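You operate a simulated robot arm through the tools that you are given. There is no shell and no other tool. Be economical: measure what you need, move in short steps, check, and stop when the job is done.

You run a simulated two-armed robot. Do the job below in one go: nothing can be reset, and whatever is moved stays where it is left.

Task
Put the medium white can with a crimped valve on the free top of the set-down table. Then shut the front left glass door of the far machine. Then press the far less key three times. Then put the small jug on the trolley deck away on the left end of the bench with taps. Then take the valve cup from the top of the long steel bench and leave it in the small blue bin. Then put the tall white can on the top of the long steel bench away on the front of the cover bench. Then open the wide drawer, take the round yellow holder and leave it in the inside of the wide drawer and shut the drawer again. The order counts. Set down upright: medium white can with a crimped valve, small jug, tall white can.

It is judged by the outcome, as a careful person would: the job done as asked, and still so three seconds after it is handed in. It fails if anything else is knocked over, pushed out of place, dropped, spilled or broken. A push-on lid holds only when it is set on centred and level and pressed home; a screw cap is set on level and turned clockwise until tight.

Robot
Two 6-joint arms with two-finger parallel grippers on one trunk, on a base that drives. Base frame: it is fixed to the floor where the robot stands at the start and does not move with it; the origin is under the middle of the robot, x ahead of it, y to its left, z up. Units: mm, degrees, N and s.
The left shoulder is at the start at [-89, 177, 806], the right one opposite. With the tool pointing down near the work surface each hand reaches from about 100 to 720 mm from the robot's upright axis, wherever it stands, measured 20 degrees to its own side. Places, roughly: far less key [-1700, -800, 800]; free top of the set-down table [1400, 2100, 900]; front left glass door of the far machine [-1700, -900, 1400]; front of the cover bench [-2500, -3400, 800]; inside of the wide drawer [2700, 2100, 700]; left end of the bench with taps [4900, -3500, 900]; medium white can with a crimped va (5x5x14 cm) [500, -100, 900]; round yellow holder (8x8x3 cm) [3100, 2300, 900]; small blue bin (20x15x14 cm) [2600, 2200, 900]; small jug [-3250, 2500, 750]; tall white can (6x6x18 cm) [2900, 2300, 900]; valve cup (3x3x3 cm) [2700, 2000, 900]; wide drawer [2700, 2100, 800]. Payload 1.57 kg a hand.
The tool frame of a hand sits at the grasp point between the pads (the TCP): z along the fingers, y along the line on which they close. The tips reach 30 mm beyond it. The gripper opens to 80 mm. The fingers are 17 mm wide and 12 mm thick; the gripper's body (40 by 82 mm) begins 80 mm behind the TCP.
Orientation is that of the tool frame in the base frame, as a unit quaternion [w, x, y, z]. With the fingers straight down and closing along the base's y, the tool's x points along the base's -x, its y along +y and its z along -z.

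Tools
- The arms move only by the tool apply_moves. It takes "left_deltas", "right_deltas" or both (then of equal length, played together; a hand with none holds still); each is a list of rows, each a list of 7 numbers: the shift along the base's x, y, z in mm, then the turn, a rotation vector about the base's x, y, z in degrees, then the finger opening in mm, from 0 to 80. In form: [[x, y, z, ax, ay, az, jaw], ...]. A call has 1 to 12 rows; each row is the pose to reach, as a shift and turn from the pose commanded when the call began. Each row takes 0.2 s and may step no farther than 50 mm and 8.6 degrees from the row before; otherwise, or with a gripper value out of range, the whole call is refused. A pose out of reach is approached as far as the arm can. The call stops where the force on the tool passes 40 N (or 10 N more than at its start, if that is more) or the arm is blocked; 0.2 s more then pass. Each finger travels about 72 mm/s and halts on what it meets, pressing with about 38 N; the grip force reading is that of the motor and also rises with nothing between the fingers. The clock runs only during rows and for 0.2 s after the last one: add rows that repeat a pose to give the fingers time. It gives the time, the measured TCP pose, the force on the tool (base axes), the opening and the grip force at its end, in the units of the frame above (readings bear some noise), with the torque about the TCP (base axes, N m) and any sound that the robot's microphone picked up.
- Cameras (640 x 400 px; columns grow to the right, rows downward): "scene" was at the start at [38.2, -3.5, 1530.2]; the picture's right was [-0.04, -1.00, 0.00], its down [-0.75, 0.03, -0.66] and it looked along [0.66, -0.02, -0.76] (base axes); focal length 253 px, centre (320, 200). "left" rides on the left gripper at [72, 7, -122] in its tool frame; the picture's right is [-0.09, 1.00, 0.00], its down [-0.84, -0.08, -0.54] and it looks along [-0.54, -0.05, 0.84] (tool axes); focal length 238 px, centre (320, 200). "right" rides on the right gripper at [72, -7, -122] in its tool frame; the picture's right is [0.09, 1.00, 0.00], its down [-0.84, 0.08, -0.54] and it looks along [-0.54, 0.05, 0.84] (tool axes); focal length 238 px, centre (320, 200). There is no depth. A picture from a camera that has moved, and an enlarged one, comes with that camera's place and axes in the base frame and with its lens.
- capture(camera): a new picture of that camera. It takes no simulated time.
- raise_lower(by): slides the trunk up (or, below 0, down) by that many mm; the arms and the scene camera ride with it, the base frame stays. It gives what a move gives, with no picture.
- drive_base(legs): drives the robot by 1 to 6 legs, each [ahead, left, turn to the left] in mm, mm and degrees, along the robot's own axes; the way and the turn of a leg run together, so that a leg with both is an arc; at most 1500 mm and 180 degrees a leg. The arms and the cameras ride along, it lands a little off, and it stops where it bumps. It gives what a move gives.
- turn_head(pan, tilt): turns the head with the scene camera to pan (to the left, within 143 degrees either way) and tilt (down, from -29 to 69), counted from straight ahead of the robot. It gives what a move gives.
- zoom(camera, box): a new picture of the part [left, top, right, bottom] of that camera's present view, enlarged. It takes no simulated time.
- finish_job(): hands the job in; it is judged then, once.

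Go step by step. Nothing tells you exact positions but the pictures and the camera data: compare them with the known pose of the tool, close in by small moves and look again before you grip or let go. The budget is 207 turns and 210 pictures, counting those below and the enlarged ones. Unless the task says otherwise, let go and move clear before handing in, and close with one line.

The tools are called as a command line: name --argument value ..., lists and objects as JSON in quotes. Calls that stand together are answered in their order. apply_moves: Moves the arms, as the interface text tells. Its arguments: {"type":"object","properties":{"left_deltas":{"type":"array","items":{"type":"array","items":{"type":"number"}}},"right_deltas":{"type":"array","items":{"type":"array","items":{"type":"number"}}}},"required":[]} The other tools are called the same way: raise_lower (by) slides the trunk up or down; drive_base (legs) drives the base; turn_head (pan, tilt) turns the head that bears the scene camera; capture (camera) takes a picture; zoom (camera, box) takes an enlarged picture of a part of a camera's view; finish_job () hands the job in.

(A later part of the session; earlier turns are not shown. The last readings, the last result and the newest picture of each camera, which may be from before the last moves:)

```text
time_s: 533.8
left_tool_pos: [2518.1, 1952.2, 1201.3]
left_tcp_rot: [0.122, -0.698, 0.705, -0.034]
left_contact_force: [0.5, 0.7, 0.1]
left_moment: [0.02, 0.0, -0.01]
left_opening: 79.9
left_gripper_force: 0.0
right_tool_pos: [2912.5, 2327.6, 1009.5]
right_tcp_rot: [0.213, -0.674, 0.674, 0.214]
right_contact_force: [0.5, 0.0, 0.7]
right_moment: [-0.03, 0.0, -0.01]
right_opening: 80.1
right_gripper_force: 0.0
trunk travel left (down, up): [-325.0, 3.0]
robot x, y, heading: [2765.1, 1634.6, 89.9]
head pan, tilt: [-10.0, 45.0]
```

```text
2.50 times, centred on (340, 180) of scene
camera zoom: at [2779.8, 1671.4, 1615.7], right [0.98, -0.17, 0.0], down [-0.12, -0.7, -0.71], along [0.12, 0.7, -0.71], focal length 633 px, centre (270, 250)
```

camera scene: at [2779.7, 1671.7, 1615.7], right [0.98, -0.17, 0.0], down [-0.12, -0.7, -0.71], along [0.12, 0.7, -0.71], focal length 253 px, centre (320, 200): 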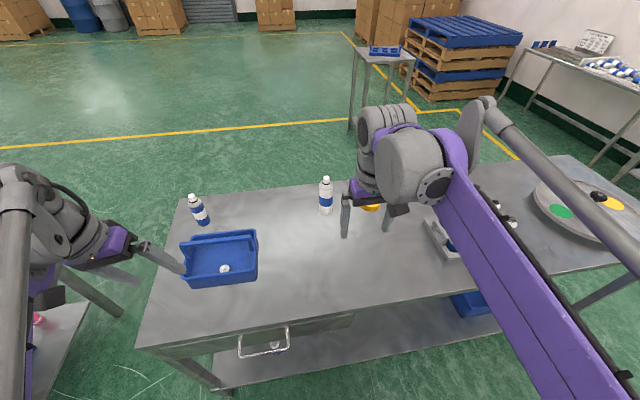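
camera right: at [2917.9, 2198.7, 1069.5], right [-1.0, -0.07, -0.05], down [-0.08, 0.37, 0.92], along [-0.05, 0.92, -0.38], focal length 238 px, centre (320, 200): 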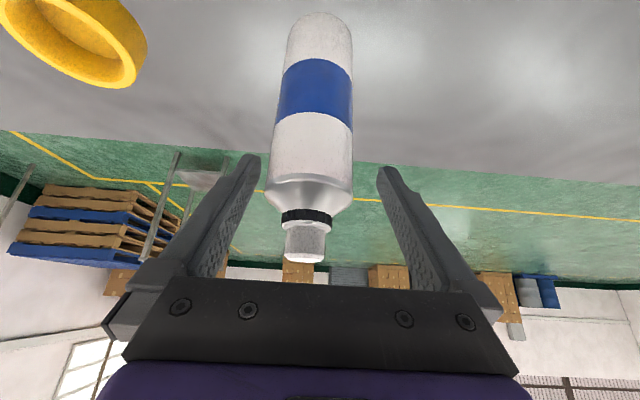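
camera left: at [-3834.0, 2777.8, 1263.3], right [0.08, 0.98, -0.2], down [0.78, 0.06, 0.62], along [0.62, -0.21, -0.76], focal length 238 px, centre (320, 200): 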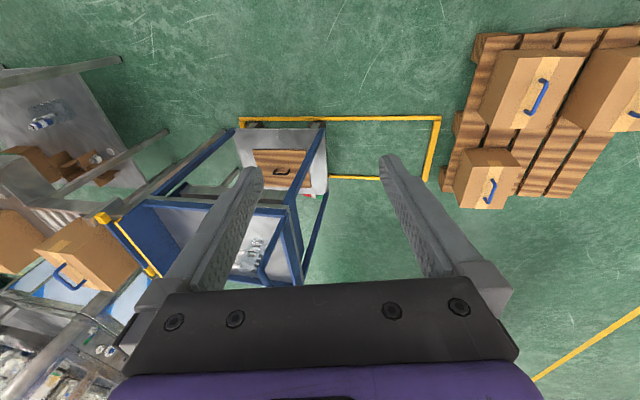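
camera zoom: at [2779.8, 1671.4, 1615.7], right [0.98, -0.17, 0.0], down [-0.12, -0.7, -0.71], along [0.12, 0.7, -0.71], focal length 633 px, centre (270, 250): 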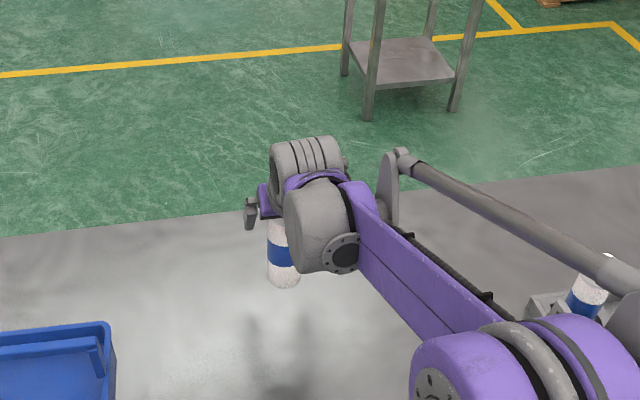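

The can sits a few mm to +x and the pads are at its shoulder, so I'll go 22 mm lower and centre before closing.

apply_moves --right_deltas '[[6, 0, -10, 0, 0, 0, 80], [6, 0, -22, 0, 0, 0, 80], [6, 0, -22, 0, 0, 0, 60], [6, 0, -22, 0, 0, 0, 40], [6, 0, -22, 0, 0, 0, 40], [6, 0, -22, 0, 0, 0, 40]]'

capture --camera "right"

```text
time_s: 535.2
left_tool_pos: [2517.7, 1951.7, 1201.4]
left_tcp_rot: [0.122, -0.698, 0.705, -0.033]
left_contact_force: [-0.6, 0.2, -0.4]
left_moment: [0.02, 0.03, 0.02]
left_opening: 80.1
left_gripper_force: 0.0
right_tool_pos: [2919.0, 2328.6, 989.2]
right_tcp_rot: [0.213, -0.673, 0.675, 0.213]
right_contact_force: [-1.3, 0.2, -0.6]
right_moment: [0.04, 0.04, -0.04]
right_opening: 52.1
right_gripper_force: 37.9
trunk travel left (down, up): [-325.0, 3.0]
robot x, y, heading: [2764.8, 1634.1, 89.8]
head pan, tilt: [-10.0, 45.0]
```

```text
76 pictures are left
camera right: at [2924.5, 2199.9, 1048.0], right [-1.0, -0.07, -0.05], down [-0.08, 0.37, 0.92], along [-0.05, 0.92, -0.38], focal length 238 px, centre (320, 200)
```

right: 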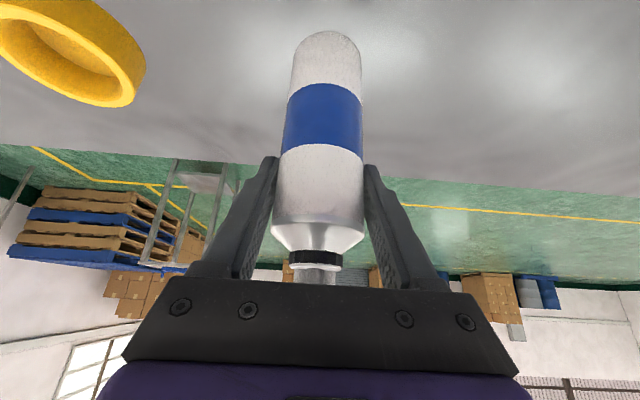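

Firm at 52 mm. I'll lift and draw the can back toward me.

apply_moves --right_deltas '[[0, -2, 20, 0, 0, 0, 40], [0, -10, 50, 0, 0, 0, 40], [0, -30, 85, 0, 0, 0, 40], [0, -65, 110, 0, 0, 0, 40], [0, -105, 130, 0, 0, 0, 40], [0, -150, 145, 0, 0, 0, 40], [0, -195, 150, 0, 0, 0, 40], [0, -240, 150, 0, 0, 0, 40], [0, -280, 150, 0, 0, 0, 40], [0, -320, 150, 0, 0, 0, 40], [0, -340, 150, 0, 0, 0, 40]]'

capture --camera "scene"

capture --camera "right"

```text
time_s: 537.6
left_tool_pos: [2519.2, 1953.8, 1201.7]
left_tcp_rot: [0.123, -0.698, 0.705, -0.033]
left_contact_force: [0.2, -0.4, 0.8]
left_moment: [0.01, 0.0, 0.0]
left_opening: 80.0
left_gripper_force: 0.2
right_tool_pos: [2919.5, 1989.4, 1139.1]
right_tcp_rot: [0.213, -0.674, 0.675, 0.213]
right_contact_force: [0.1, -0.3, -3.0]
right_moment: [0.03, -0.01, -0.01]
right_opening: 52.2
right_gripper_force: 37.9
trunk travel left (down, up): [-325.0, 3.0]
robot x, y, heading: [2763.5, 1634.4, 89.9]
head pan, tilt: [-10.0, 45.0]
```

```text
75 pictures are left
camera scene: at [2780.0, 1671.6, 1615.7], right [0.98, -0.17, 0.0], down [-0.12, -0.7, -0.71], along [0.12, 0.7, -0.71], focal length 253 px, centre (320, 200)
```

scene: 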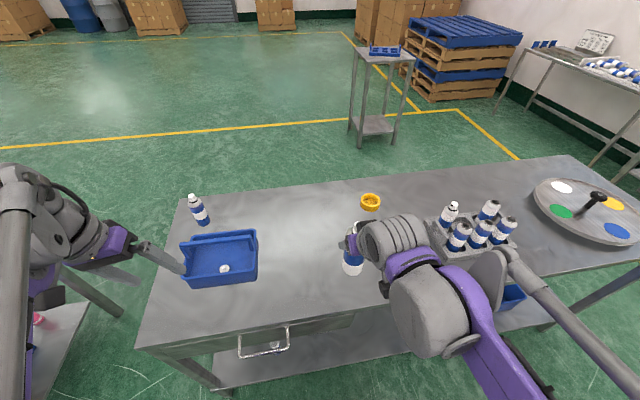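

```text
74 pictures are left
camera right: at [2926.0, 1859.7, 1198.1], right [-1.0, -0.07, -0.05], down [-0.08, 0.37, 0.92], along [-0.05, 0.92, -0.38], focal length 238 px, centre (320, 200)
```

right: 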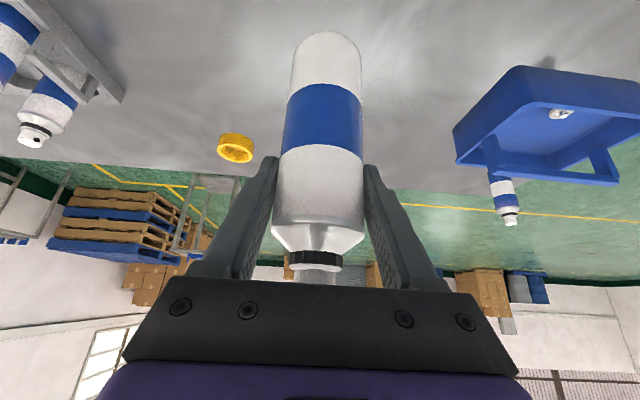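

The can is held upright. I'm driving the known loop: east, south through the gap, then west toward the cover bench.

drive_base --legs '[[-480, 0, 0], [0, 0, -90], [1490, 0, 0], [740, 0, 0], [0, 0, -90], [1490, 0, 0]]'

drive_base --legs '[[1490, 0, 0], [200, 0, 0], [0, 0, -90]]'

```text
time_s: 565.7
left_tool_pos: [5181.3, -675.2, 1201.2]
left_tcp_rot: [-0.035, 0.709, 0.693, -0.122]
left_contact_force: [0.4, -0.2, 0.0]
left_moment: [0.02, 0.01, 0.01]
left_opening: 79.9
left_gripper_force: 0.1
right_tool_pos: [4778.6, -707.4, 1140.1]
right_tcp_rot: [0.212, 0.679, 0.669, -0.215]
right_contact_force: [0.1, 0.2, -3.1]
right_moment: [-0.02, 0.01, 0.01]
right_opening: 52.1
right_gripper_force: 38.0
trunk travel left (down, up): [-325.0, 3.0]
robot x, y, heading: [4937.7, -356.9, -90.6]
head pan, tilt: [-10.0, 45.0]
```

```text
time_s: 578.1
left_tool_pos: [4578.2, -2273.3, 1201.0]
left_tcp_rot: [-0.111, 0.992, -0.021, -0.061]
left_contact_force: [0.5, 0.0, -0.3]
left_moment: [0.02, 0.0, -0.01]
left_opening: 79.9
left_gripper_force: 0.1
right_tool_pos: [4554.6, -1870.3, 1139.8]
right_tcp_rot: [-0.005, 0.953, -0.017, -0.301]
right_contact_force: [-0.6, 0.7, -3.8]
right_moment: [-0.01, -0.02, 0.02]
right_opening: 52.3
right_gripper_force: 38.3
trunk travel left (down, up): [-325.0, 3.0]
robot x, y, heading: [4906.2, -2038.0, 178.2]
head pan, tilt: [-10.0, 45.0]
```

drive_base --legs '[[1488, 45, 0], [1488, 45, 0], [1488, 45, 0], [1488, 45, 0], [1100, 30, 0]]'

turn_head --pan 55 --tilt 25

capture --camera "scene"

```text
time_s: 611.8
left_tool_pos: [-2518.1, -2295.9, 1202.6]
left_tcp_rot: [-0.112, 0.992, -0.018, -0.062]
left_contact_force: [0.1, 0.2, 0.3]
left_moment: [0.01, 0.01, -0.04]
left_opening: 80.0
left_gripper_force: 0.1
right_tool_pos: [-2544.3, -1894.3, 1139.4]
right_tcp_rot: [-0.002, 0.953, -0.012, -0.302]
right_contact_force: [0.6, 0.1, -3.0]
right_moment: [0.0, 0.01, 0.0]
right_opening: 52.0
right_gripper_force: 37.7
trunk travel left (down, up): [-325.0, 3.0]
robot x, y, heading: [-2197.7, -2060.1, 178.4]
head pan, tilt: [-10.0, 45.0]
```

```text
time_s: 613.2
left_tool_pos: [-2518.4, -2296.8, 1200.7]
left_tcp_rot: [-0.112, 0.992, -0.018, -0.061]
left_contact_force: [0.3, -0.7, -0.2]
left_moment: [-0.02, 0.01, 0.0]
left_opening: 80.1
left_gripper_force: 0.1
right_tool_pos: [-2544.5, -1893.7, 1138.5]
right_tcp_rot: [-0.004, 0.954, -0.013, -0.301]
right_contact_force: [0.2, -0.6, -3.4]
right_moment: [-0.03, 0.0, -0.02]
right_opening: 52.0
right_gripper_force: 37.9
trunk travel left (down, up): [-325.0, 3.0]
robot x, y, heading: [-2198.4, -2058.3, 178.8]
head pan, tilt: [55.0, 25.0]
```

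```text
73 pictures are left
camera scene: at [-2206.7, -2133.9, 1646.3], right [-0.8, 0.6, 0.0], down [0.25, 0.34, -0.91], along [-0.54, -0.73, -0.42], focal length 253 px, centre (320, 200)
```

scene: 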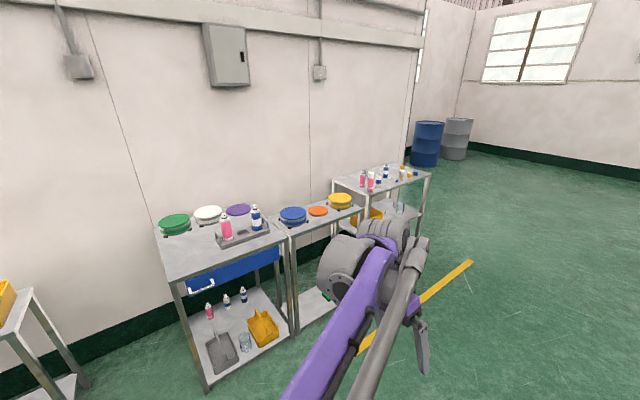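

The cover bench has coloured lids at its back and a free front strip. I'll turn to face it.

drive_base --legs '[[0, 0, 91.2], [250, -130, 0]]'

turn_head --pan -5 --tilt 35

capture --camera "scene"

```text
time_s: 619.0
left_tool_pos: [-2078.9, -2619.5, 1200.8]
left_tcp_rot: [-0.034, 0.704, 0.699, -0.122]
left_contact_force: [-0.3, -0.2, 0.4]
left_moment: [-0.03, 0.01, 0.01]
left_opening: 80.2
left_gripper_force: 0.2
right_tool_pos: [-2480.8, -2657.5, 1138.2]
right_tcp_rot: [0.215, 0.673, 0.675, -0.212]
right_contact_force: [0.5, 0.0, -1.8]
right_moment: [0.03, 0.0, 0.01]
right_opening: 51.7
right_gripper_force: 37.5
trunk travel left (down, up): [-325.0, 3.0]
robot x, y, heading: [-2326.0, -2304.6, -89.7]
head pan, tilt: [55.0, 25.0]
```

```text
time_s: 620.3
left_tool_pos: [-2078.7, -2620.3, 1200.7]
left_tcp_rot: [-0.034, 0.704, 0.698, -0.122]
left_contact_force: [0.0, -0.4, -0.4]
left_moment: [0.01, 0.01, 0.0]
left_opening: 79.9
left_gripper_force: 0.1
right_tool_pos: [-2480.2, -2658.7, 1139.5]
right_tcp_rot: [0.213, 0.674, 0.675, -0.213]
right_contact_force: [-0.2, 0.5, -2.4]
right_moment: [0.02, 0.0, 0.03]
right_opening: 52.3
right_gripper_force: 37.9
trunk travel left (down, up): [-325.0, 3.0]
robot x, y, heading: [-2327.1, -2302.3, -90.1]
head pan, tilt: [-5.0, 35.0]
```

```text
72 pictures are left
camera scene: at [-2332.5, -2349.7, 1630.6], right [-1.0, 0.08, 0.0], down [0.05, 0.57, -0.82], along [-0.07, -0.82, -0.57], focal length 253 px, centre (320, 200)
```

scene: 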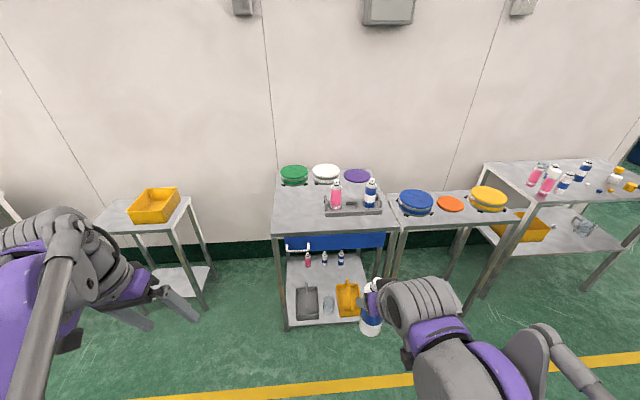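

The front strip of the bench is free in front of and to the left of the tray. I'll drive closer for precise placing.

drive_base --legs '[[470, 0, 0]]'

turn_head --pan -10 --tilt 48

capture --camera "scene"

capture --camera "right"

```text
time_s: 623.1
left_tool_pos: [-2081.2, -3095.6, 1200.3]
left_tcp_rot: [-0.033, 0.707, 0.696, -0.122]
left_contact_force: [0.5, 0.7, 0.2]
left_moment: [0.02, 0.01, -0.01]
left_opening: 79.7
left_gripper_force: 0.1
right_tool_pos: [-2483.5, -3129.7, 1139.1]
right_tcp_rot: [0.213, 0.676, 0.672, -0.214]
right_contact_force: [0.1, 0.1, -3.5]
right_moment: [0.06, 0.01, 0.0]
right_opening: 52.0
right_gripper_force: 37.7
trunk travel left (down, up): [-325.0, 3.0]
robot x, y, heading: [-2325.1, -2774.1, -90.4]
head pan, tilt: [-5.0, 35.0]
```

```text
time_s: 623.9
left_tool_pos: [-2081.5, -3094.8, 1200.6]
left_tcp_rot: [-0.034, 0.707, 0.696, -0.122]
left_contact_force: [-0.5, 0.1, -0.5]
left_moment: [0.02, 0.01, 0.0]
left_opening: 79.8
left_gripper_force: 0.1
right_tool_pos: [-2482.9, -3130.1, 1139.0]
right_tcp_rot: [0.213, 0.676, 0.672, -0.214]
right_contact_force: [-0.3, -0.2, -2.7]
right_moment: [0.02, 0.01, 0.01]
right_opening: 51.9
right_gripper_force: 37.7
trunk travel left (down, up): [-325.0, 3.0]
robot x, y, heading: [-2327.2, -2776.5, -90.4]
head pan, tilt: [-10.0, 48.0]
```

```text
71 pictures are left
camera scene: at [-2339.9, -2813.1, 1611.6], right [-0.98, 0.18, 0.0], down [0.13, 0.73, -0.67], along [-0.12, -0.66, -0.74], focal length 253 px, centre (320, 200)
```

scene: 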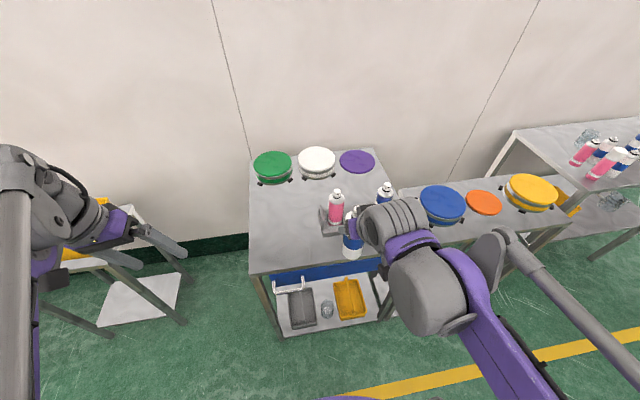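

```text
70 pictures are left
camera right: at [-2490.1, -3001.6, 1198.0], right [1.0, 0.07, -0.05], down [0.07, -0.37, 0.92], along [0.04, -0.92, -0.38], focal length 238 px, centre (320, 200)
```

right: 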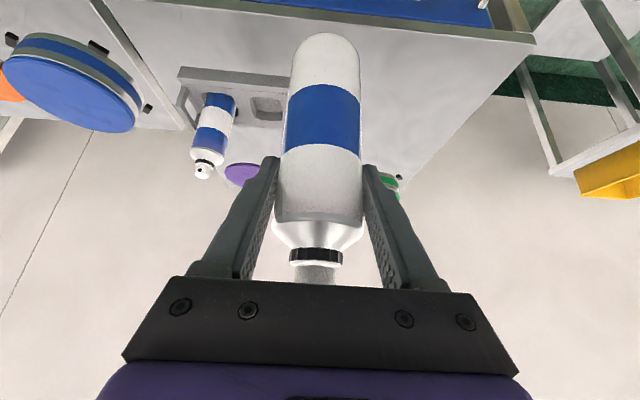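

The bench top is at ≈869 with its front edge at y≈-3214. I'll place the can on the free front-left part at about (-2350, -3340), clear of the tray bottles.

drive_base --legs '[[0, 60, 0.4]]'

apply_moves --right_deltas '[[35, 0, 0, 0, 0, 0, 40], [73, -10, 0, 0, 0, 0, 40], [73, -55, 0, 0, 0, 0, 40], [73, -100, -10, 0, 0, 0, 40], [73, -145, -30, 0, 0, 0, 40], [73, -185, -50, 0, 0, 0, 40], [73, -210, -80, 0, 0, 0, 40], [73, -210, -110, 0, 0, 0, 40], [73, -210, -130, 0, 0, 0, 40], [73, -210, -130, 0, 0, 0, 40]]'

capture --camera "scene"

capture --camera "right"

```text
time_s: 625.1
left_tool_pos: [-2021.7, -3093.9, 1200.7]
left_tcp_rot: [-0.033, 0.704, 0.699, -0.121]
left_contact_force: [0.4, -0.8, -0.7]
left_moment: [0.03, 0.0, -0.01]
left_opening: 80.1
left_gripper_force: 0.0
right_tool_pos: [-2422.1, -3132.0, 1138.6]
right_tcp_rot: [0.214, 0.674, 0.675, -0.212]
right_contact_force: [0.1, -0.5, -2.4]
right_moment: [-0.01, 0.0, 0.02]
right_opening: 52.1
right_gripper_force: 38.1
trunk travel left (down, up): [-325.0, 3.0]
robot x, y, heading: [-2266.3, -2780.0, -89.9]
head pan, tilt: [-10.0, 48.0]
```

```text
time_s: 627.3
left_tool_pos: [-2019.4, -3094.4, 1200.8]
left_tcp_rot: [-0.034, 0.704, 0.699, -0.122]
left_contact_force: [-0.3, -0.3, -0.1]
left_moment: [-0.02, -0.01, 0.0]
left_opening: 80.3
left_gripper_force: 0.0
right_tool_pos: [-2349.6, -3341.5, 1008.9]
right_tcp_rot: [0.213, 0.675, 0.674, -0.213]
right_contact_force: [0.1, 0.2, -3.2]
right_moment: [0.02, 0.02, -0.02]
right_opening: 51.9
right_gripper_force: 38.5
trunk travel left (down, up): [-325.0, 3.0]
robot x, y, heading: [-2263.9, -2780.0, -90.0]
head pan, tilt: [-10.0, 48.0]
```

```text
69 pictures are left
camera scene: at [-2280.6, -2813.1, 1611.5], right [-0.98, 0.17, 0.0], down [0.13, 0.73, -0.67], along [-0.12, -0.66, -0.74], focal length 253 px, centre (320, 200)
```

scene: 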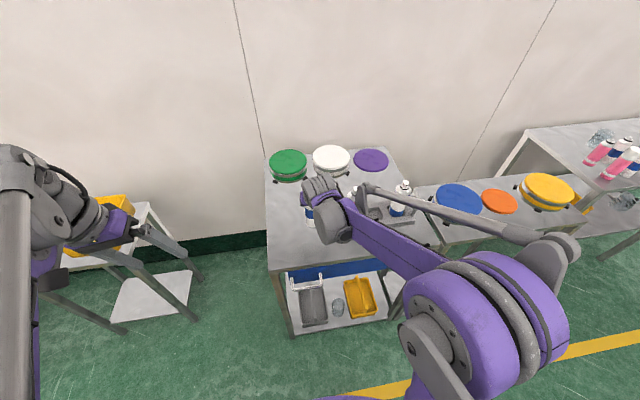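

```text
68 pictures are left
camera right: at [-2357.7, -3212.0, 1067.4], right [1.0, 0.08, -0.05], down [0.08, -0.37, 0.92], along [0.05, -0.92, -0.38], focal length 238 px, centre (320, 200)
```

right: 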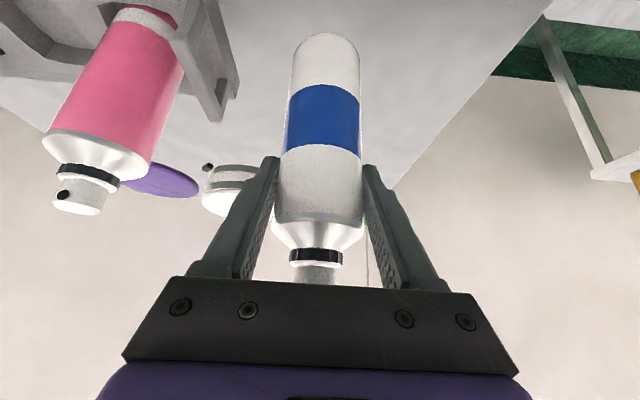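

The can is clear of the pink bottle and tray, so I'm lowering gently to contact.

apply_moves --right_deltas '[[0, 0, -10, 0, 0, 0, 40], [0, 0, -18, 0, 0, 0, 40], [0, 0, -23, 0, 0, 0, 40], [0, 0, -27, 0, 0, 0, 40], [0, 0, -30, 0, 0, 0, 40], [0, 0, -33, 0, 0, 0, 40], [0, 0, -36, 0, 0, 0, 40], [0, 0, -39, 0, 0, 0, 40], [0, 0, -42, 0, 0, 0, 40], [0, 0, -45, 0, 0, 0, 40], [0, 0, -48, 0, 0, 0, 40]]'

capture --camera "right"

```text
time_s: 629.7
left_tool_pos: [-2020.0, -3093.8, 1200.4]
left_tcp_rot: [-0.034, 0.704, 0.698, -0.123]
left_contact_force: [1.0, 0.0, -0.3]
left_moment: [-0.02, 0.02, 0.04]
left_opening: 80.1
left_gripper_force: 0.1
right_tool_pos: [-2348.9, -3342.0, 961.4]
right_tcp_rot: [0.214, 0.674, 0.674, -0.213]
right_contact_force: [0.2, 0.3, -2.4]
right_moment: [-0.01, 0.0, 0.01]
right_opening: 51.6
right_gripper_force: 38.3
trunk travel left (down, up): [-325.0, 3.0]
robot x, y, heading: [-2268.8, -2781.3, -90.1]
head pan, tilt: [-10.0, 48.0]
```

```text
67 pictures are left
camera right: at [-2356.0, -3213.1, 1020.0], right [1.0, 0.08, -0.05], down [0.08, -0.37, 0.92], along [0.05, -0.92, -0.38], focal length 238 px, centre (320, 200)
```

right: 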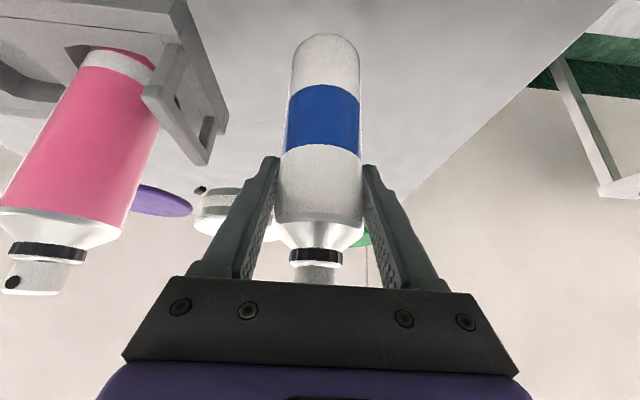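

No contact yet, so the bench is lower than estimated. I'll continue slowly.

apply_moves --right_deltas '[[0, 0, -4, 0, 0, 0, 40], [0, 0, -8, 0, 0, 0, 40], [0, 0, -12, 0, 0, 0, 40], [0, 0, -16, 0, 0, 0, 40], [0, 0, -20, 0, 0, 0, 40], [0, 0, -24, 0, 0, 0, 40], [0, 0, -28, 0, 0, 0, 40], [0, 0, -32, 0, 0, 0, 40], [0, 0, -36, 0, 0, 0, 40], [0, 0, -40, 0, 0, 0, 40], [0, 0, -44, 0, 0, 0, 40], [0, 0, -48, 0, 0, 0, 40]]'

capture --camera "right"

```text
time_s: 632.3
left_tool_pos: [-2020.5, -3089.9, 1201.3]
left_tcp_rot: [-0.032, 0.704, 0.699, -0.123]
left_contact_force: [0.4, 0.6, -0.3]
left_moment: [0.0, 0.02, -0.03]
left_opening: 80.1
left_gripper_force: 0.1
right_tool_pos: [-2348.5, -3340.2, 914.9]
right_tcp_rot: [0.214, 0.673, 0.675, -0.213]
right_contact_force: [0.0, 6.2, 33.1]
right_moment: [-0.09, 0.1, -0.04]
right_opening: 51.6
right_gripper_force: 38.3
trunk travel left (down, up): [-325.0, 3.0]
robot x, y, heading: [-2269.4, -2776.3, -89.7]
head pan, tilt: [-10.0, 48.0]
```

```text
66 pictures are left
camera right: at [-2356.1, -3210.7, 973.8], right [1.0, 0.08, -0.05], down [0.08, -0.37, 0.93], along [0.05, -0.93, -0.37], focal length 238 px, centre (320, 200)
```

right: 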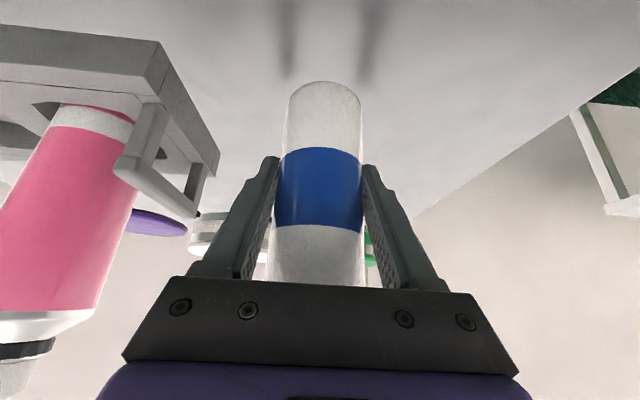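

The can touched down and slid slightly up in the grip, but it still stands vertical on the bench. I'll ease off, open and retreat along the tool axis.

apply_moves --right_deltas '[[0, 0, 1, 0, 0, 0, 40], [0, 0, 1, 0, 0, 0, 60], [0, 0, 1, 0, 0, 0, 80], [0, 0, 1, 0, 0, 0, 80], [0, 0, 1, 0, 0, 0, 80]]'

capture --camera "right"

```text
time_s: 633.5
left_tool_pos: [-2021.5, -3093.7, 1201.1]
left_tcp_rot: [-0.034, 0.704, 0.699, -0.122]
left_contact_force: [0.7, 0.5, -0.1]
left_moment: [0.02, 0.01, 0.02]
left_opening: 79.8
left_gripper_force: 0.0
right_tool_pos: [-2349.4, -3340.9, 914.9]
right_tcp_rot: [0.214, 0.674, 0.674, -0.212]
right_contact_force: [-0.2, -0.4, 0.1]
right_moment: [-0.01, 0.01, 0.02]
right_opening: 79.9
right_gripper_force: 0.1
trunk travel left (down, up): [-325.0, 3.0]
robot x, y, heading: [-2267.6, -2779.6, -89.9]
head pan, tilt: [-10.0, 48.0]
```

```text
65 pictures are left
camera right: at [-2356.5, -3212.7, 973.1], right [1.0, 0.08, -0.05], down [0.08, -0.37, 0.92], along [0.05, -0.92, -0.38], focal length 238 px, centre (320, 200)
```

right: 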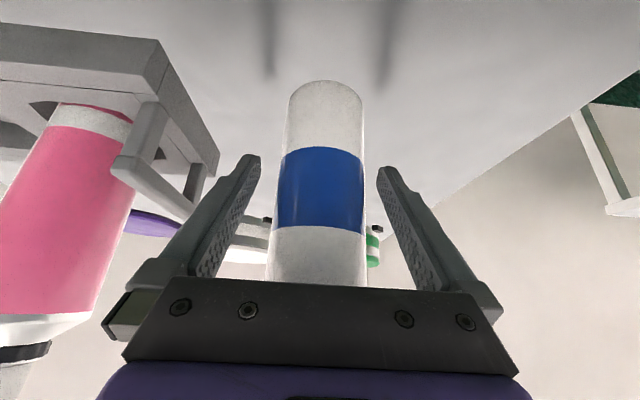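

apply_moves --right_deltas '[[0, 17, 18, 0, 0, 0, 80], [0, 37, 40, 0, 0, 0, 80], [0, 60, 68, 0, 0, 0, 80], [0, 85, 100, 0, 0, 0, 80], [0, 110, 135, 0, 0, 0, 80], [0, 135, 170, 0, 0, 0, 80], [0, 165, 200, 0, 0, 0, 80], [0, 190, 240, 0, 0, 0, 80]]'

capture --camera "scene"

capture --camera "right"

```text
time_s: 635.3
left_tool_pos: [-2020.9, -3092.8, 1201.0]
left_tcp_rot: [-0.033, 0.703, 0.699, -0.122]
left_contact_force: [0.5, 0.1, -0.5]
left_moment: [-0.01, 0.02, 0.0]
left_opening: 80.0
left_gripper_force: 0.1
right_tool_pos: [-2348.2, -3151.7, 1155.6]
right_tcp_rot: [0.213, 0.673, 0.675, -0.212]
right_contact_force: [0.8, 0.4, -1.3]
right_moment: [0.0, 0.02, 0.02]
right_opening: 80.3
right_gripper_force: 0.1
trunk travel left (down, up): [-325.0, 3.0]
robot x, y, heading: [-2265.7, -2778.2, -89.9]
head pan, tilt: [-10.0, 48.0]
```

```text
64 pictures are left
camera scene: at [-2280.9, -2811.9, 1611.5], right [-0.98, 0.17, 0.0], down [0.13, 0.73, -0.67], along [-0.12, -0.66, -0.74], focal length 253 px, centre (320, 200)
```

scene: 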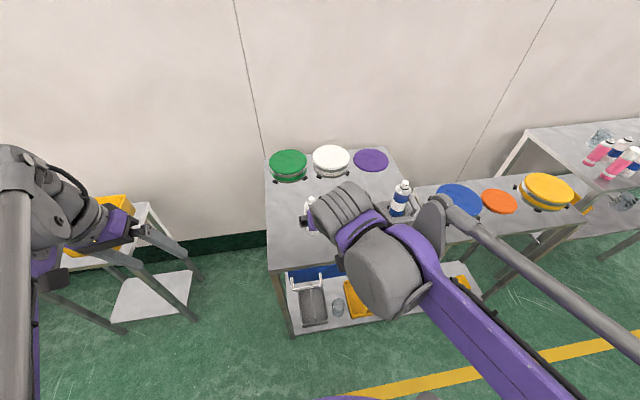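

```text
63 pictures are left
camera right: at [-2356.8, -3022.5, 1214.5], right [1.0, 0.08, -0.05], down [0.08, -0.37, 0.92], along [0.05, -0.92, -0.38], focal length 238 px, centre (320, 200)
```

right: 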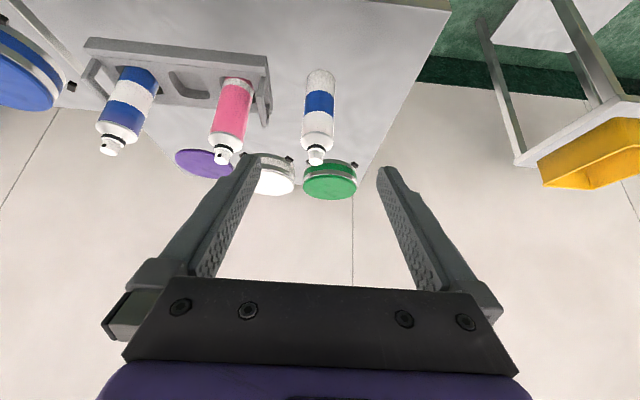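

The tall can stands upright on the cover bench front. I'll level the tool, tuck, and head back to the steel bench for the drawer.

apply_moves --right_deltas '[[-15, 6, 6, 6, 0, 0, 80], [-30, 12, 12, 12, 0, 0, 80], [-45, 18, 18, 18, 0, 0, 80], [-60, 24, 24, 24, 0, 0, 80], [-75, 30, 30, 30, 0, 0, 80], [-87, 34, 36, 35, 0, 0, 80], [-87, 34, 36, 35, 0, 0, 80]]'

drive_base --legs '[[-720, 0, 0], [0, 0, 90], [1490, 0, 0], [1490, 0, 0], [1490, 0, 0], [1490, 0, 0]]'

```text
time_s: 636.9
left_tool_pos: [-2020.6, -3093.6, 1200.9]
left_tcp_rot: [-0.033, 0.704, 0.699, -0.122]
left_contact_force: [-0.7, 0.3, 0.1]
left_moment: [0.0, -0.03, 0.0]
left_opening: 79.9
left_gripper_force: 0.1
right_tool_pos: [-2435.8, -3117.5, 1191.5]
right_tcp_rot: [0.001, 0.707, 0.707, 0.001]
right_contact_force: [0.0, 0.5, -0.5]
right_moment: [0.01, -0.02, -0.02]
right_opening: 79.9
right_gripper_force: 0.2
trunk travel left (down, up): [-325.0, 3.0]
robot x, y, heading: [-2266.2, -2781.0, -89.9]
head pan, tilt: [-10.0, 48.0]
```

```text
time_s: 672.5
left_tool_pos: [3967.3, -1579.3, 1200.9]
left_tcp_rot: [0.064, -0.005, 0.992, -0.11]
left_contact_force: [0.0, 0.3, -0.3]
left_moment: [0.0, -0.01, -0.02]
left_opening: 80.1
left_gripper_force: 0.1
right_tool_pos: [3999.8, -1994.7, 1191.2]
right_tcp_rot: [0.001, -0.01, 1.0, 0.001]
right_contact_force: [-0.1, 0.4, -1.0]
right_moment: [-0.03, 0.0, 0.02]
right_opening: 80.2
right_gripper_force: 0.0
trunk travel left (down, up): [-325.0, 3.0]
robot x, y, heading: [3657.6, -1830.8, 0.7]
head pan, tilt: [-10.0, 48.0]
```

drive_base --legs '[[1300, 0, 0], [0, 0, 89.3], [1490, 0, 0], [1490, 0, 0], [0, 1490, 0], [0, 800, 0]]'

turn_head --pan 0 --tilt 30

capture --camera "scene"

```text
time_s: 717.0
left_tool_pos: [2340.4, 1395.2, 1200.7]
left_tcp_rot: [-0.123, 0.713, -0.689, 0.031]
left_contact_force: [-0.3, 0.2, 0.4]
left_moment: [0.01, -0.04, 0.01]
left_opening: 79.8
left_gripper_force: 0.1
right_tool_pos: [2755.2, 1436.9, 1191.2]
right_tcp_rot: [0.0, 0.722, -0.692, -0.001]
right_contact_force: [1.4, 0.4, 0.4]
right_moment: [0.02, 0.01, 0.0]
right_opening: 80.0
right_gripper_force: 0.0
trunk travel left (down, up): [-325.0, 3.0]
robot x, y, heading: [2600.7, 1088.1, 92.7]
head pan, tilt: [-10.0, 48.0]
```

```text
time_s: 717.8
left_tool_pos: [2341.5, 1395.5, 1200.4]
left_tcp_rot: [-0.122, 0.714, -0.688, 0.032]
left_contact_force: [0.6, -0.1, -0.1]
left_moment: [-0.05, 0.03, 0.02]
left_opening: 80.2
left_gripper_force: 0.1
right_tool_pos: [2755.9, 1438.1, 1190.2]
right_tcp_rot: [0.0, 0.722, -0.692, -0.001]
right_contact_force: [0.1, -0.7, -0.1]
right_moment: [0.01, -0.02, 0.0]
right_opening: 80.0
right_gripper_force: 0.1
trunk travel left (down, up): [-325.0, 3.0]
robot x, y, heading: [2603.2, 1092.9, 92.3]
head pan, tilt: [0.0, 30.0]
```

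```text
62 pictures are left
camera scene: at [2599.9, 1137.3, 1638.3], right [1.0, 0.04, 0.0], down [0.02, -0.5, -0.87], along [-0.04, 0.86, -0.5], focal length 253 px, centre (320, 200)
```

scene: 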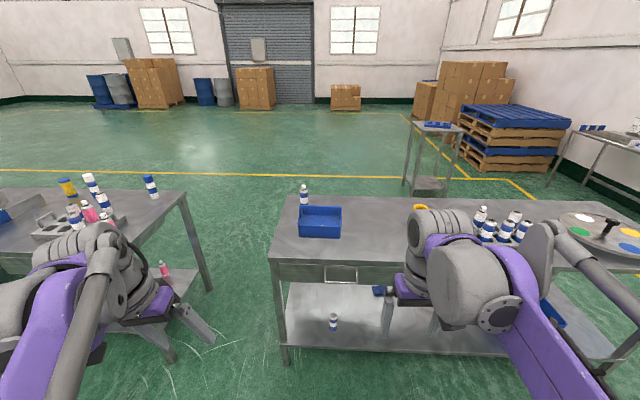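

Now the drawer. I'll line the right hand up with the handle near (2654, 1890) and measure it with the right camera.

drive_base --legs '[[270, 105, -2.3]]'

turn_head --pan -10 --tilt 45

apply_moves --right_deltas '[[0, 30, -30, 0, 0, 0, 40], [0, 60, -60, 0, 0, 0, 0], [0, 90, -90, 0, 0, 0, 0], [0, 110, -120, 0, 0, 0, 0], [0, 110, -120, 0, 0, 0, 0]]'

capture --camera "right"

capture --camera "scene"

```text
time_s: 719.8
left_tool_pos: [2243.6, 1672.6, 1201.1]
left_tcp_rot: [0.122, -0.698, 0.705, -0.034]
left_contact_force: [0.1, 0.4, -0.6]
left_moment: [0.02, 0.0, 0.02]
left_opening: 80.1
left_gripper_force: 0.0
right_tool_pos: [2659.1, 1697.9, 1191.5]
right_tcp_rot: [0.0, 0.707, -0.707, -0.002]
right_contact_force: [0.9, 0.1, -0.3]
right_moment: [-0.04, 0.0, -0.01]
right_opening: 80.2
right_gripper_force: 0.1
trunk travel left (down, up): [-325.0, 3.0]
robot x, y, heading: [2491.8, 1362.5, 90.1]
head pan, tilt: [0.0, 30.0]
```

```text
time_s: 720.6
left_tool_pos: [2243.7, 1674.7, 1201.5]
left_tcp_rot: [0.122, -0.699, 0.704, -0.033]
left_contact_force: [0.8, -0.6, 0.7]
left_moment: [0.04, 0.02, -0.01]
left_opening: 80.0
left_gripper_force: 0.1
right_tool_pos: [2660.6, 1699.7, 1191.1]
right_tcp_rot: [0.0, -0.707, 0.707, 0.001]
right_contact_force: [-0.4, 0.2, 0.5]
right_moment: [0.01, -0.02, 0.02]
right_opening: 79.9
right_gripper_force: 0.1
trunk travel left (down, up): [-325.0, 3.0]
robot x, y, heading: [2489.5, 1360.6, 90.1]
head pan, tilt: [-10.0, 45.0]
```

```text
time_s: 721.8
left_tool_pos: [2244.5, 1673.1, 1201.4]
left_tcp_rot: [0.122, -0.698, 0.704, -0.033]
left_contact_force: [0.3, -0.4, 0.3]
left_moment: [0.02, -0.01, -0.04]
left_opening: 79.9
left_gripper_force: 0.1
right_tool_pos: [2659.4, 1805.7, 1070.7]
right_tcp_rot: [0.0, 0.707, -0.707, -0.001]
right_contact_force: [0.1, 0.4, -0.3]
right_moment: [-0.01, 0.04, -0.02]
right_opening: 0.2
right_gripper_force: 21.3
trunk travel left (down, up): [-325.0, 3.0]
robot x, y, heading: [2487.9, 1358.5, 90.0]
head pan, tilt: [-10.0, 45.0]
```

```text
61 pictures are left
camera right: at [2665.6, 1733.6, 1193.1], right [-1.0, -0.09, 0.0], down [-0.08, 0.84, 0.54], along [-0.05, 0.54, -0.84], focal length 238 px, centre (320, 200)
```

right: 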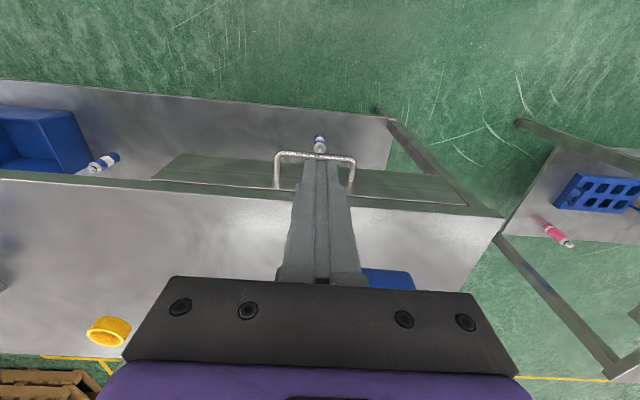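

```text
60 pictures are left
camera scene: at [2505.4, 1394.1, 1615.7], right [0.98, -0.17, 0.0], down [-0.12, -0.7, -0.71], along [0.12, 0.7, -0.71], focal length 253 px, centre (320, 200)
```

scene: 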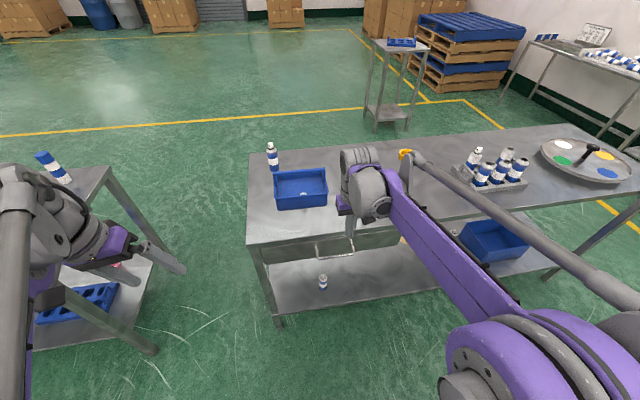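

The handle bar sits at about (2652, 1881, 835) with a narrow gap behind it before the bench edge. I'll bring the closed fingers over the gap and check.

apply_moves --right_deltas '[[-3, 35, -25, 0, 0, 0, 0], [-5, 70, -50, 0, 0, 0, 0], [-6, 97, -80, 0, 0, 0, 0], [-6, 97, -120, 0, 0, 0, 0], [-6, 97, -150, 0, 0, 0, 0], [-6, 97, -150, 0, 0, 0, 0]]'

capture --camera "right"

zoom --camera "scene" --box '[280, 180, 420, 290]'

```text
time_s: 723.2
left_tool_pos: [2244.9, 1674.7, 1200.0]
left_tcp_rot: [0.122, -0.698, 0.705, -0.034]
left_contact_force: [0.3, 0.0, 1.0]
left_moment: [0.02, 0.0, -0.01]
left_opening: 79.9
left_gripper_force: 0.0
right_tool_pos: [2654.1, 1904.8, 920.7]
right_tcp_rot: [0.0, 0.708, -0.707, -0.001]
right_contact_force: [-0.3, -0.1, -0.3]
right_moment: [-0.01, 0.0, 0.03]
right_opening: 0.0
right_gripper_force: 20.9
trunk travel left (down, up): [-325.0, 3.0]
robot x, y, heading: [2489.4, 1358.3, 90.0]
head pan, tilt: [-10.0, 45.0]
```

```text
59 pictures are left
camera right: at [2659.9, 1833.5, 1043.8], right [-1.0, -0.09, 0.0], down [-0.08, 0.84, 0.54], along [-0.05, 0.54, -0.84], focal length 238 px, centre (320, 200)
```

right: 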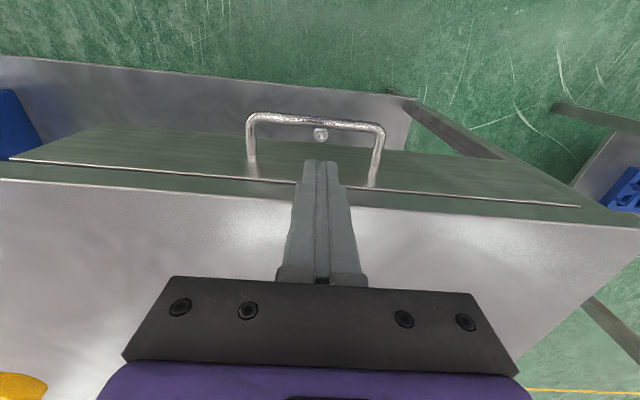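

```text
3.64 times, centred on (350, 235) of scene
camera zoom: at [2505.4, 1394.7, 1615.8], right [0.98, -0.17, 0.0], down [-0.12, -0.7, -0.71], along [0.12, 0.7, -0.71], focal length 921 px, centre (211, 73)
```

zoom: 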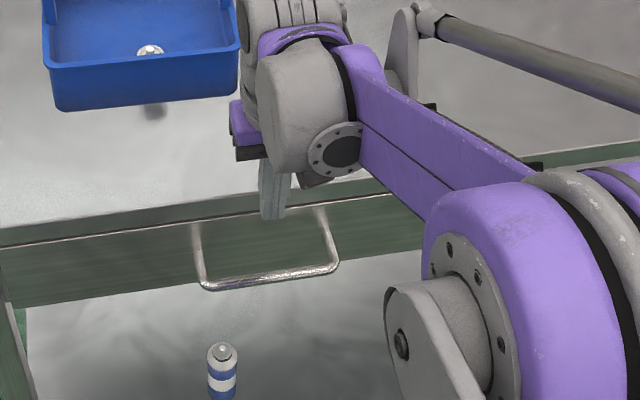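

The bar is lower than I thought, at (2653, 1896, 796), and droops from the face at y≈1940. I'll shift to y 1919 and descend between the bar and the face.

apply_moves --right_deltas '[[0, 14, -15, 0, 0, 0, 0], [0, 14, -40, 0, 0, 0, 0], [0, 14, -60, 0, 0, 0, 0], [0, 14, -80, 0, 0, 0, 0], [0, 14, -95, 0, 0, 0, 0], [0, 14, -108, 0, 0, 0, 0], [0, 14, -108, 0, 0, 0, 0]]'

capture --camera "right"

zoom --camera "scene" --box '[280, 180, 420, 290]'

```text
time_s: 724.8
left_tool_pos: [2243.0, 1674.0, 1201.4]
left_tcp_rot: [0.122, -0.698, 0.705, -0.034]
left_contact_force: [-0.2, 0.0, 0.9]
left_moment: [0.01, -0.01, 0.02]
left_opening: 79.9
left_gripper_force: 0.0
right_tool_pos: [2655.7, 1920.1, 813.5]
right_tcp_rot: [0.001, 0.707, -0.707, -0.002]
right_contact_force: [0.2, -0.3, -0.7]
right_moment: [0.01, 0.04, -0.02]
right_opening: 0.1
right_gripper_force: 21.6
trunk travel left (down, up): [-325.0, 3.0]
robot x, y, heading: [2493.0, 1355.5, 89.9]
head pan, tilt: [-10.0, 45.0]
```

```text
57 pictures are left
camera right: at [2660.7, 1848.4, 936.0], right [-1.0, -0.09, 0.0], down [-0.08, 0.84, 0.54], along [-0.05, 0.54, -0.84], focal length 238 px, centre (320, 200)
```

right: 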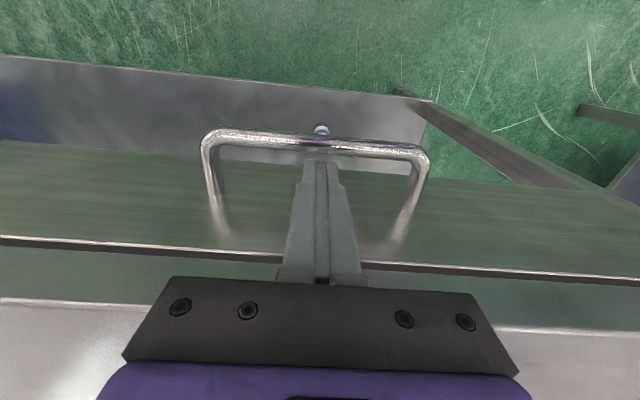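

```text
3.64 times, centred on (350, 235) of scene
camera zoom: at [2505.4, 1394.8, 1615.7], right [0.98, -0.17, 0.0], down [-0.12, -0.7, -0.71], along [0.12, 0.7, -0.71], focal length 921 px, centre (211, 73)
```

zoom: 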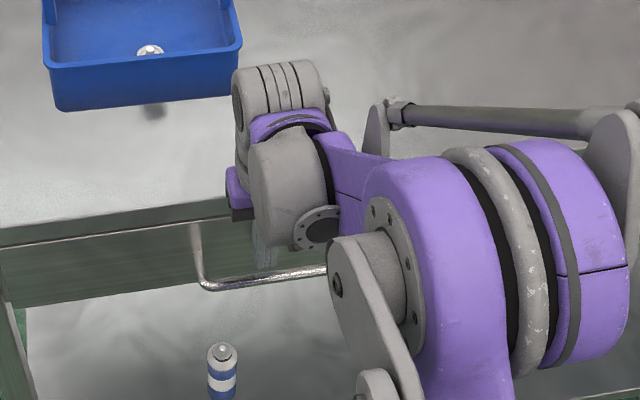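

The fingertips are behind the bar. I'll go slightly deeper, then pull the drawer out.

apply_moves --right_deltas '[[0, -7, -6, 0, 0, 0, 0], [0, -7, -12, 0, 0, 0, 0], [0, -30, -12, 0, 0, 0, 0], [0, -55, -12, 0, 0, 0, 0], [0, -80, -12, 0, 0, 0, 0], [0, -105, -12, 0, 0, 0, 0], [0, -130, -12, 0, 0, 0, 0], [0, -155, -12, 0, 0, 0, 0], [0, -180, -12, 0, 0, 0, 0], [0, -205, -12, 0, 0, 0, 0], [0, -230, -12, 0, 0, 0, 0]]'

capture --camera "scene"

capture --camera "right"

```text
time_s: 727.2
left_tool_pos: [2243.7, 1672.8, 1202.1]
left_tcp_rot: [0.121, -0.699, 0.704, -0.034]
left_contact_force: [-0.6, -0.1, 0.1]
left_moment: [0.0, 0.02, -0.02]
left_opening: 80.0
left_gripper_force: 0.1
right_tool_pos: [2653.1, 1689.6, 802.1]
right_tcp_rot: [0.0, -0.707, 0.707, 0.001]
right_contact_force: [-0.3, -0.5, -0.7]
right_moment: [-0.01, 0.04, 0.0]
right_opening: 0.1
right_gripper_force: 21.3
trunk travel left (down, up): [-325.0, 3.0]
robot x, y, heading: [2491.3, 1360.7, 89.8]
head pan, tilt: [-10.0, 45.0]
```

```text
55 pictures are left
camera scene: at [2505.4, 1394.2, 1615.7], right [0.98, -0.17, 0.0], down [-0.12, -0.7, -0.71], along [0.12, 0.7, -0.71], focal length 253 px, centre (320, 200)
```

scene: 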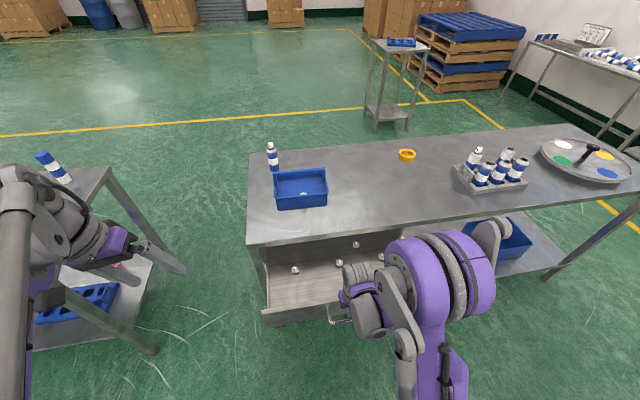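

```text
54 pictures are left
camera right: at [2660.3, 1618.2, 924.8], right [-1.0, -0.09, 0.0], down [-0.08, 0.84, 0.54], along [-0.05, 0.54, -0.84], focal length 238 px, centre (320, 200)
```

right: 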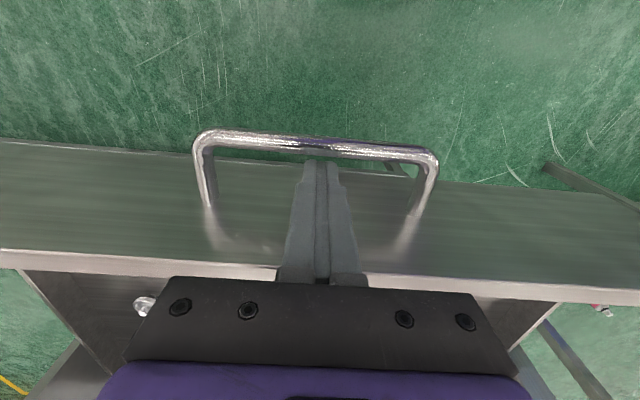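

The drawer is open about 225 mm. I'll lift the fingers clear of the handle, tuck, and drive around the bench's east end to take the holder from the north side.

apply_moves --right_deltas '[[0, 4, 25, 0, 0, 0, 0], [0, 4, 60, 0, 0, 0, 0], [0, 4, 105, 0, 0, 0, 0], [0, 4, 150, 0, 0, 0, 0], [0, 4, 195, 0, 0, 0, 20], [0, 4, 240, 0, 0, 0, 40], [0, 4, 285, 0, 0, 0, 60], [0, 4, 330, 0, 0, 0, 80], [0, 4, 380, 0, 0, 0, 80]]'

drive_base --legs '[[-260, 0, 0], [0, 0, -90], [1490, 0, 0], [800, 0, 0], [0, 0, 90]]'

turn_head --pan 15 --tilt 25

capture --camera "scene"

```text
time_s: 729.2
left_tool_pos: [2244.0, 1674.3, 1199.9]
left_tcp_rot: [0.123, -0.699, 0.704, -0.034]
left_contact_force: [0.1, -1.1, 0.0]
left_moment: [0.0, 0.0, 0.0]
left_opening: 79.7
left_gripper_force: 0.0
right_tool_pos: [2653.0, 1689.9, 1180.4]
right_tcp_rot: [0.001, -0.707, 0.707, 0.0]
right_contact_force: [-0.3, 0.2, 0.1]
right_moment: [0.01, -0.03, 0.0]
right_opening: 80.2
right_gripper_force: 0.0
trunk travel left (down, up): [-325.0, 3.0]
robot x, y, heading: [2488.8, 1359.3, 89.8]
head pan, tilt: [-10.0, 45.0]
```

```text
time_s: 749.5
left_tool_pos: [4500.8, 1422.8, 1200.7]
left_tcp_rot: [-0.124, 0.715, -0.687, 0.031]
left_contact_force: [0.1, -1.2, 1.0]
left_moment: [-0.02, -0.02, 0.01]
left_opening: 80.1
left_gripper_force: 0.0
right_tool_pos: [4909.2, 1459.5, 1180.0]
right_tcp_rot: [0.0, 0.724, -0.69, -0.001]
right_contact_force: [-0.2, -0.2, -0.6]
right_moment: [-0.03, -0.02, 0.01]
right_opening: 80.3
right_gripper_force: 0.1
trunk travel left (down, up): [-325.0, 3.0]
robot x, y, heading: [4760.8, 1118.5, 92.7]
head pan, tilt: [-10.0, 45.0]
```

```text
time_s: 750.4
left_tool_pos: [4500.9, 1422.9, 1200.9]
left_tcp_rot: [-0.123, 0.715, -0.688, 0.031]
left_contact_force: [-0.5, -0.5, -0.6]
left_moment: [-0.01, -0.01, 0.03]
left_opening: 79.9
left_gripper_force: 0.0
right_tool_pos: [4909.1, 1460.6, 1179.5]
right_tcp_rot: [0.0, 0.724, -0.69, -0.001]
right_contact_force: [0.7, -0.2, 0.0]
right_moment: [0.01, -0.04, -0.04]
right_opening: 80.2
right_gripper_force: 0.0
trunk travel left (down, up): [-325.0, 3.0]
robot x, y, heading: [4758.0, 1119.0, 92.6]
head pan, tilt: [15.0, 25.0]
```

```text
53 pictures are left
camera scene: at [4736.6, 1163.2, 1646.3], right [0.95, 0.3, 0.0], down [0.13, -0.4, -0.91], along [-0.28, 0.86, -0.42], focal length 253 px, centre (320, 200)
```

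scene: 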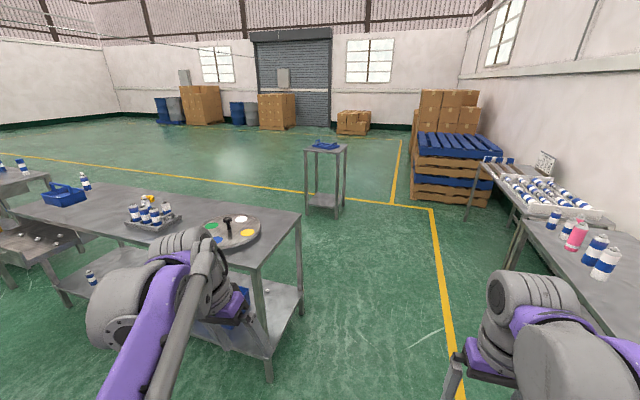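

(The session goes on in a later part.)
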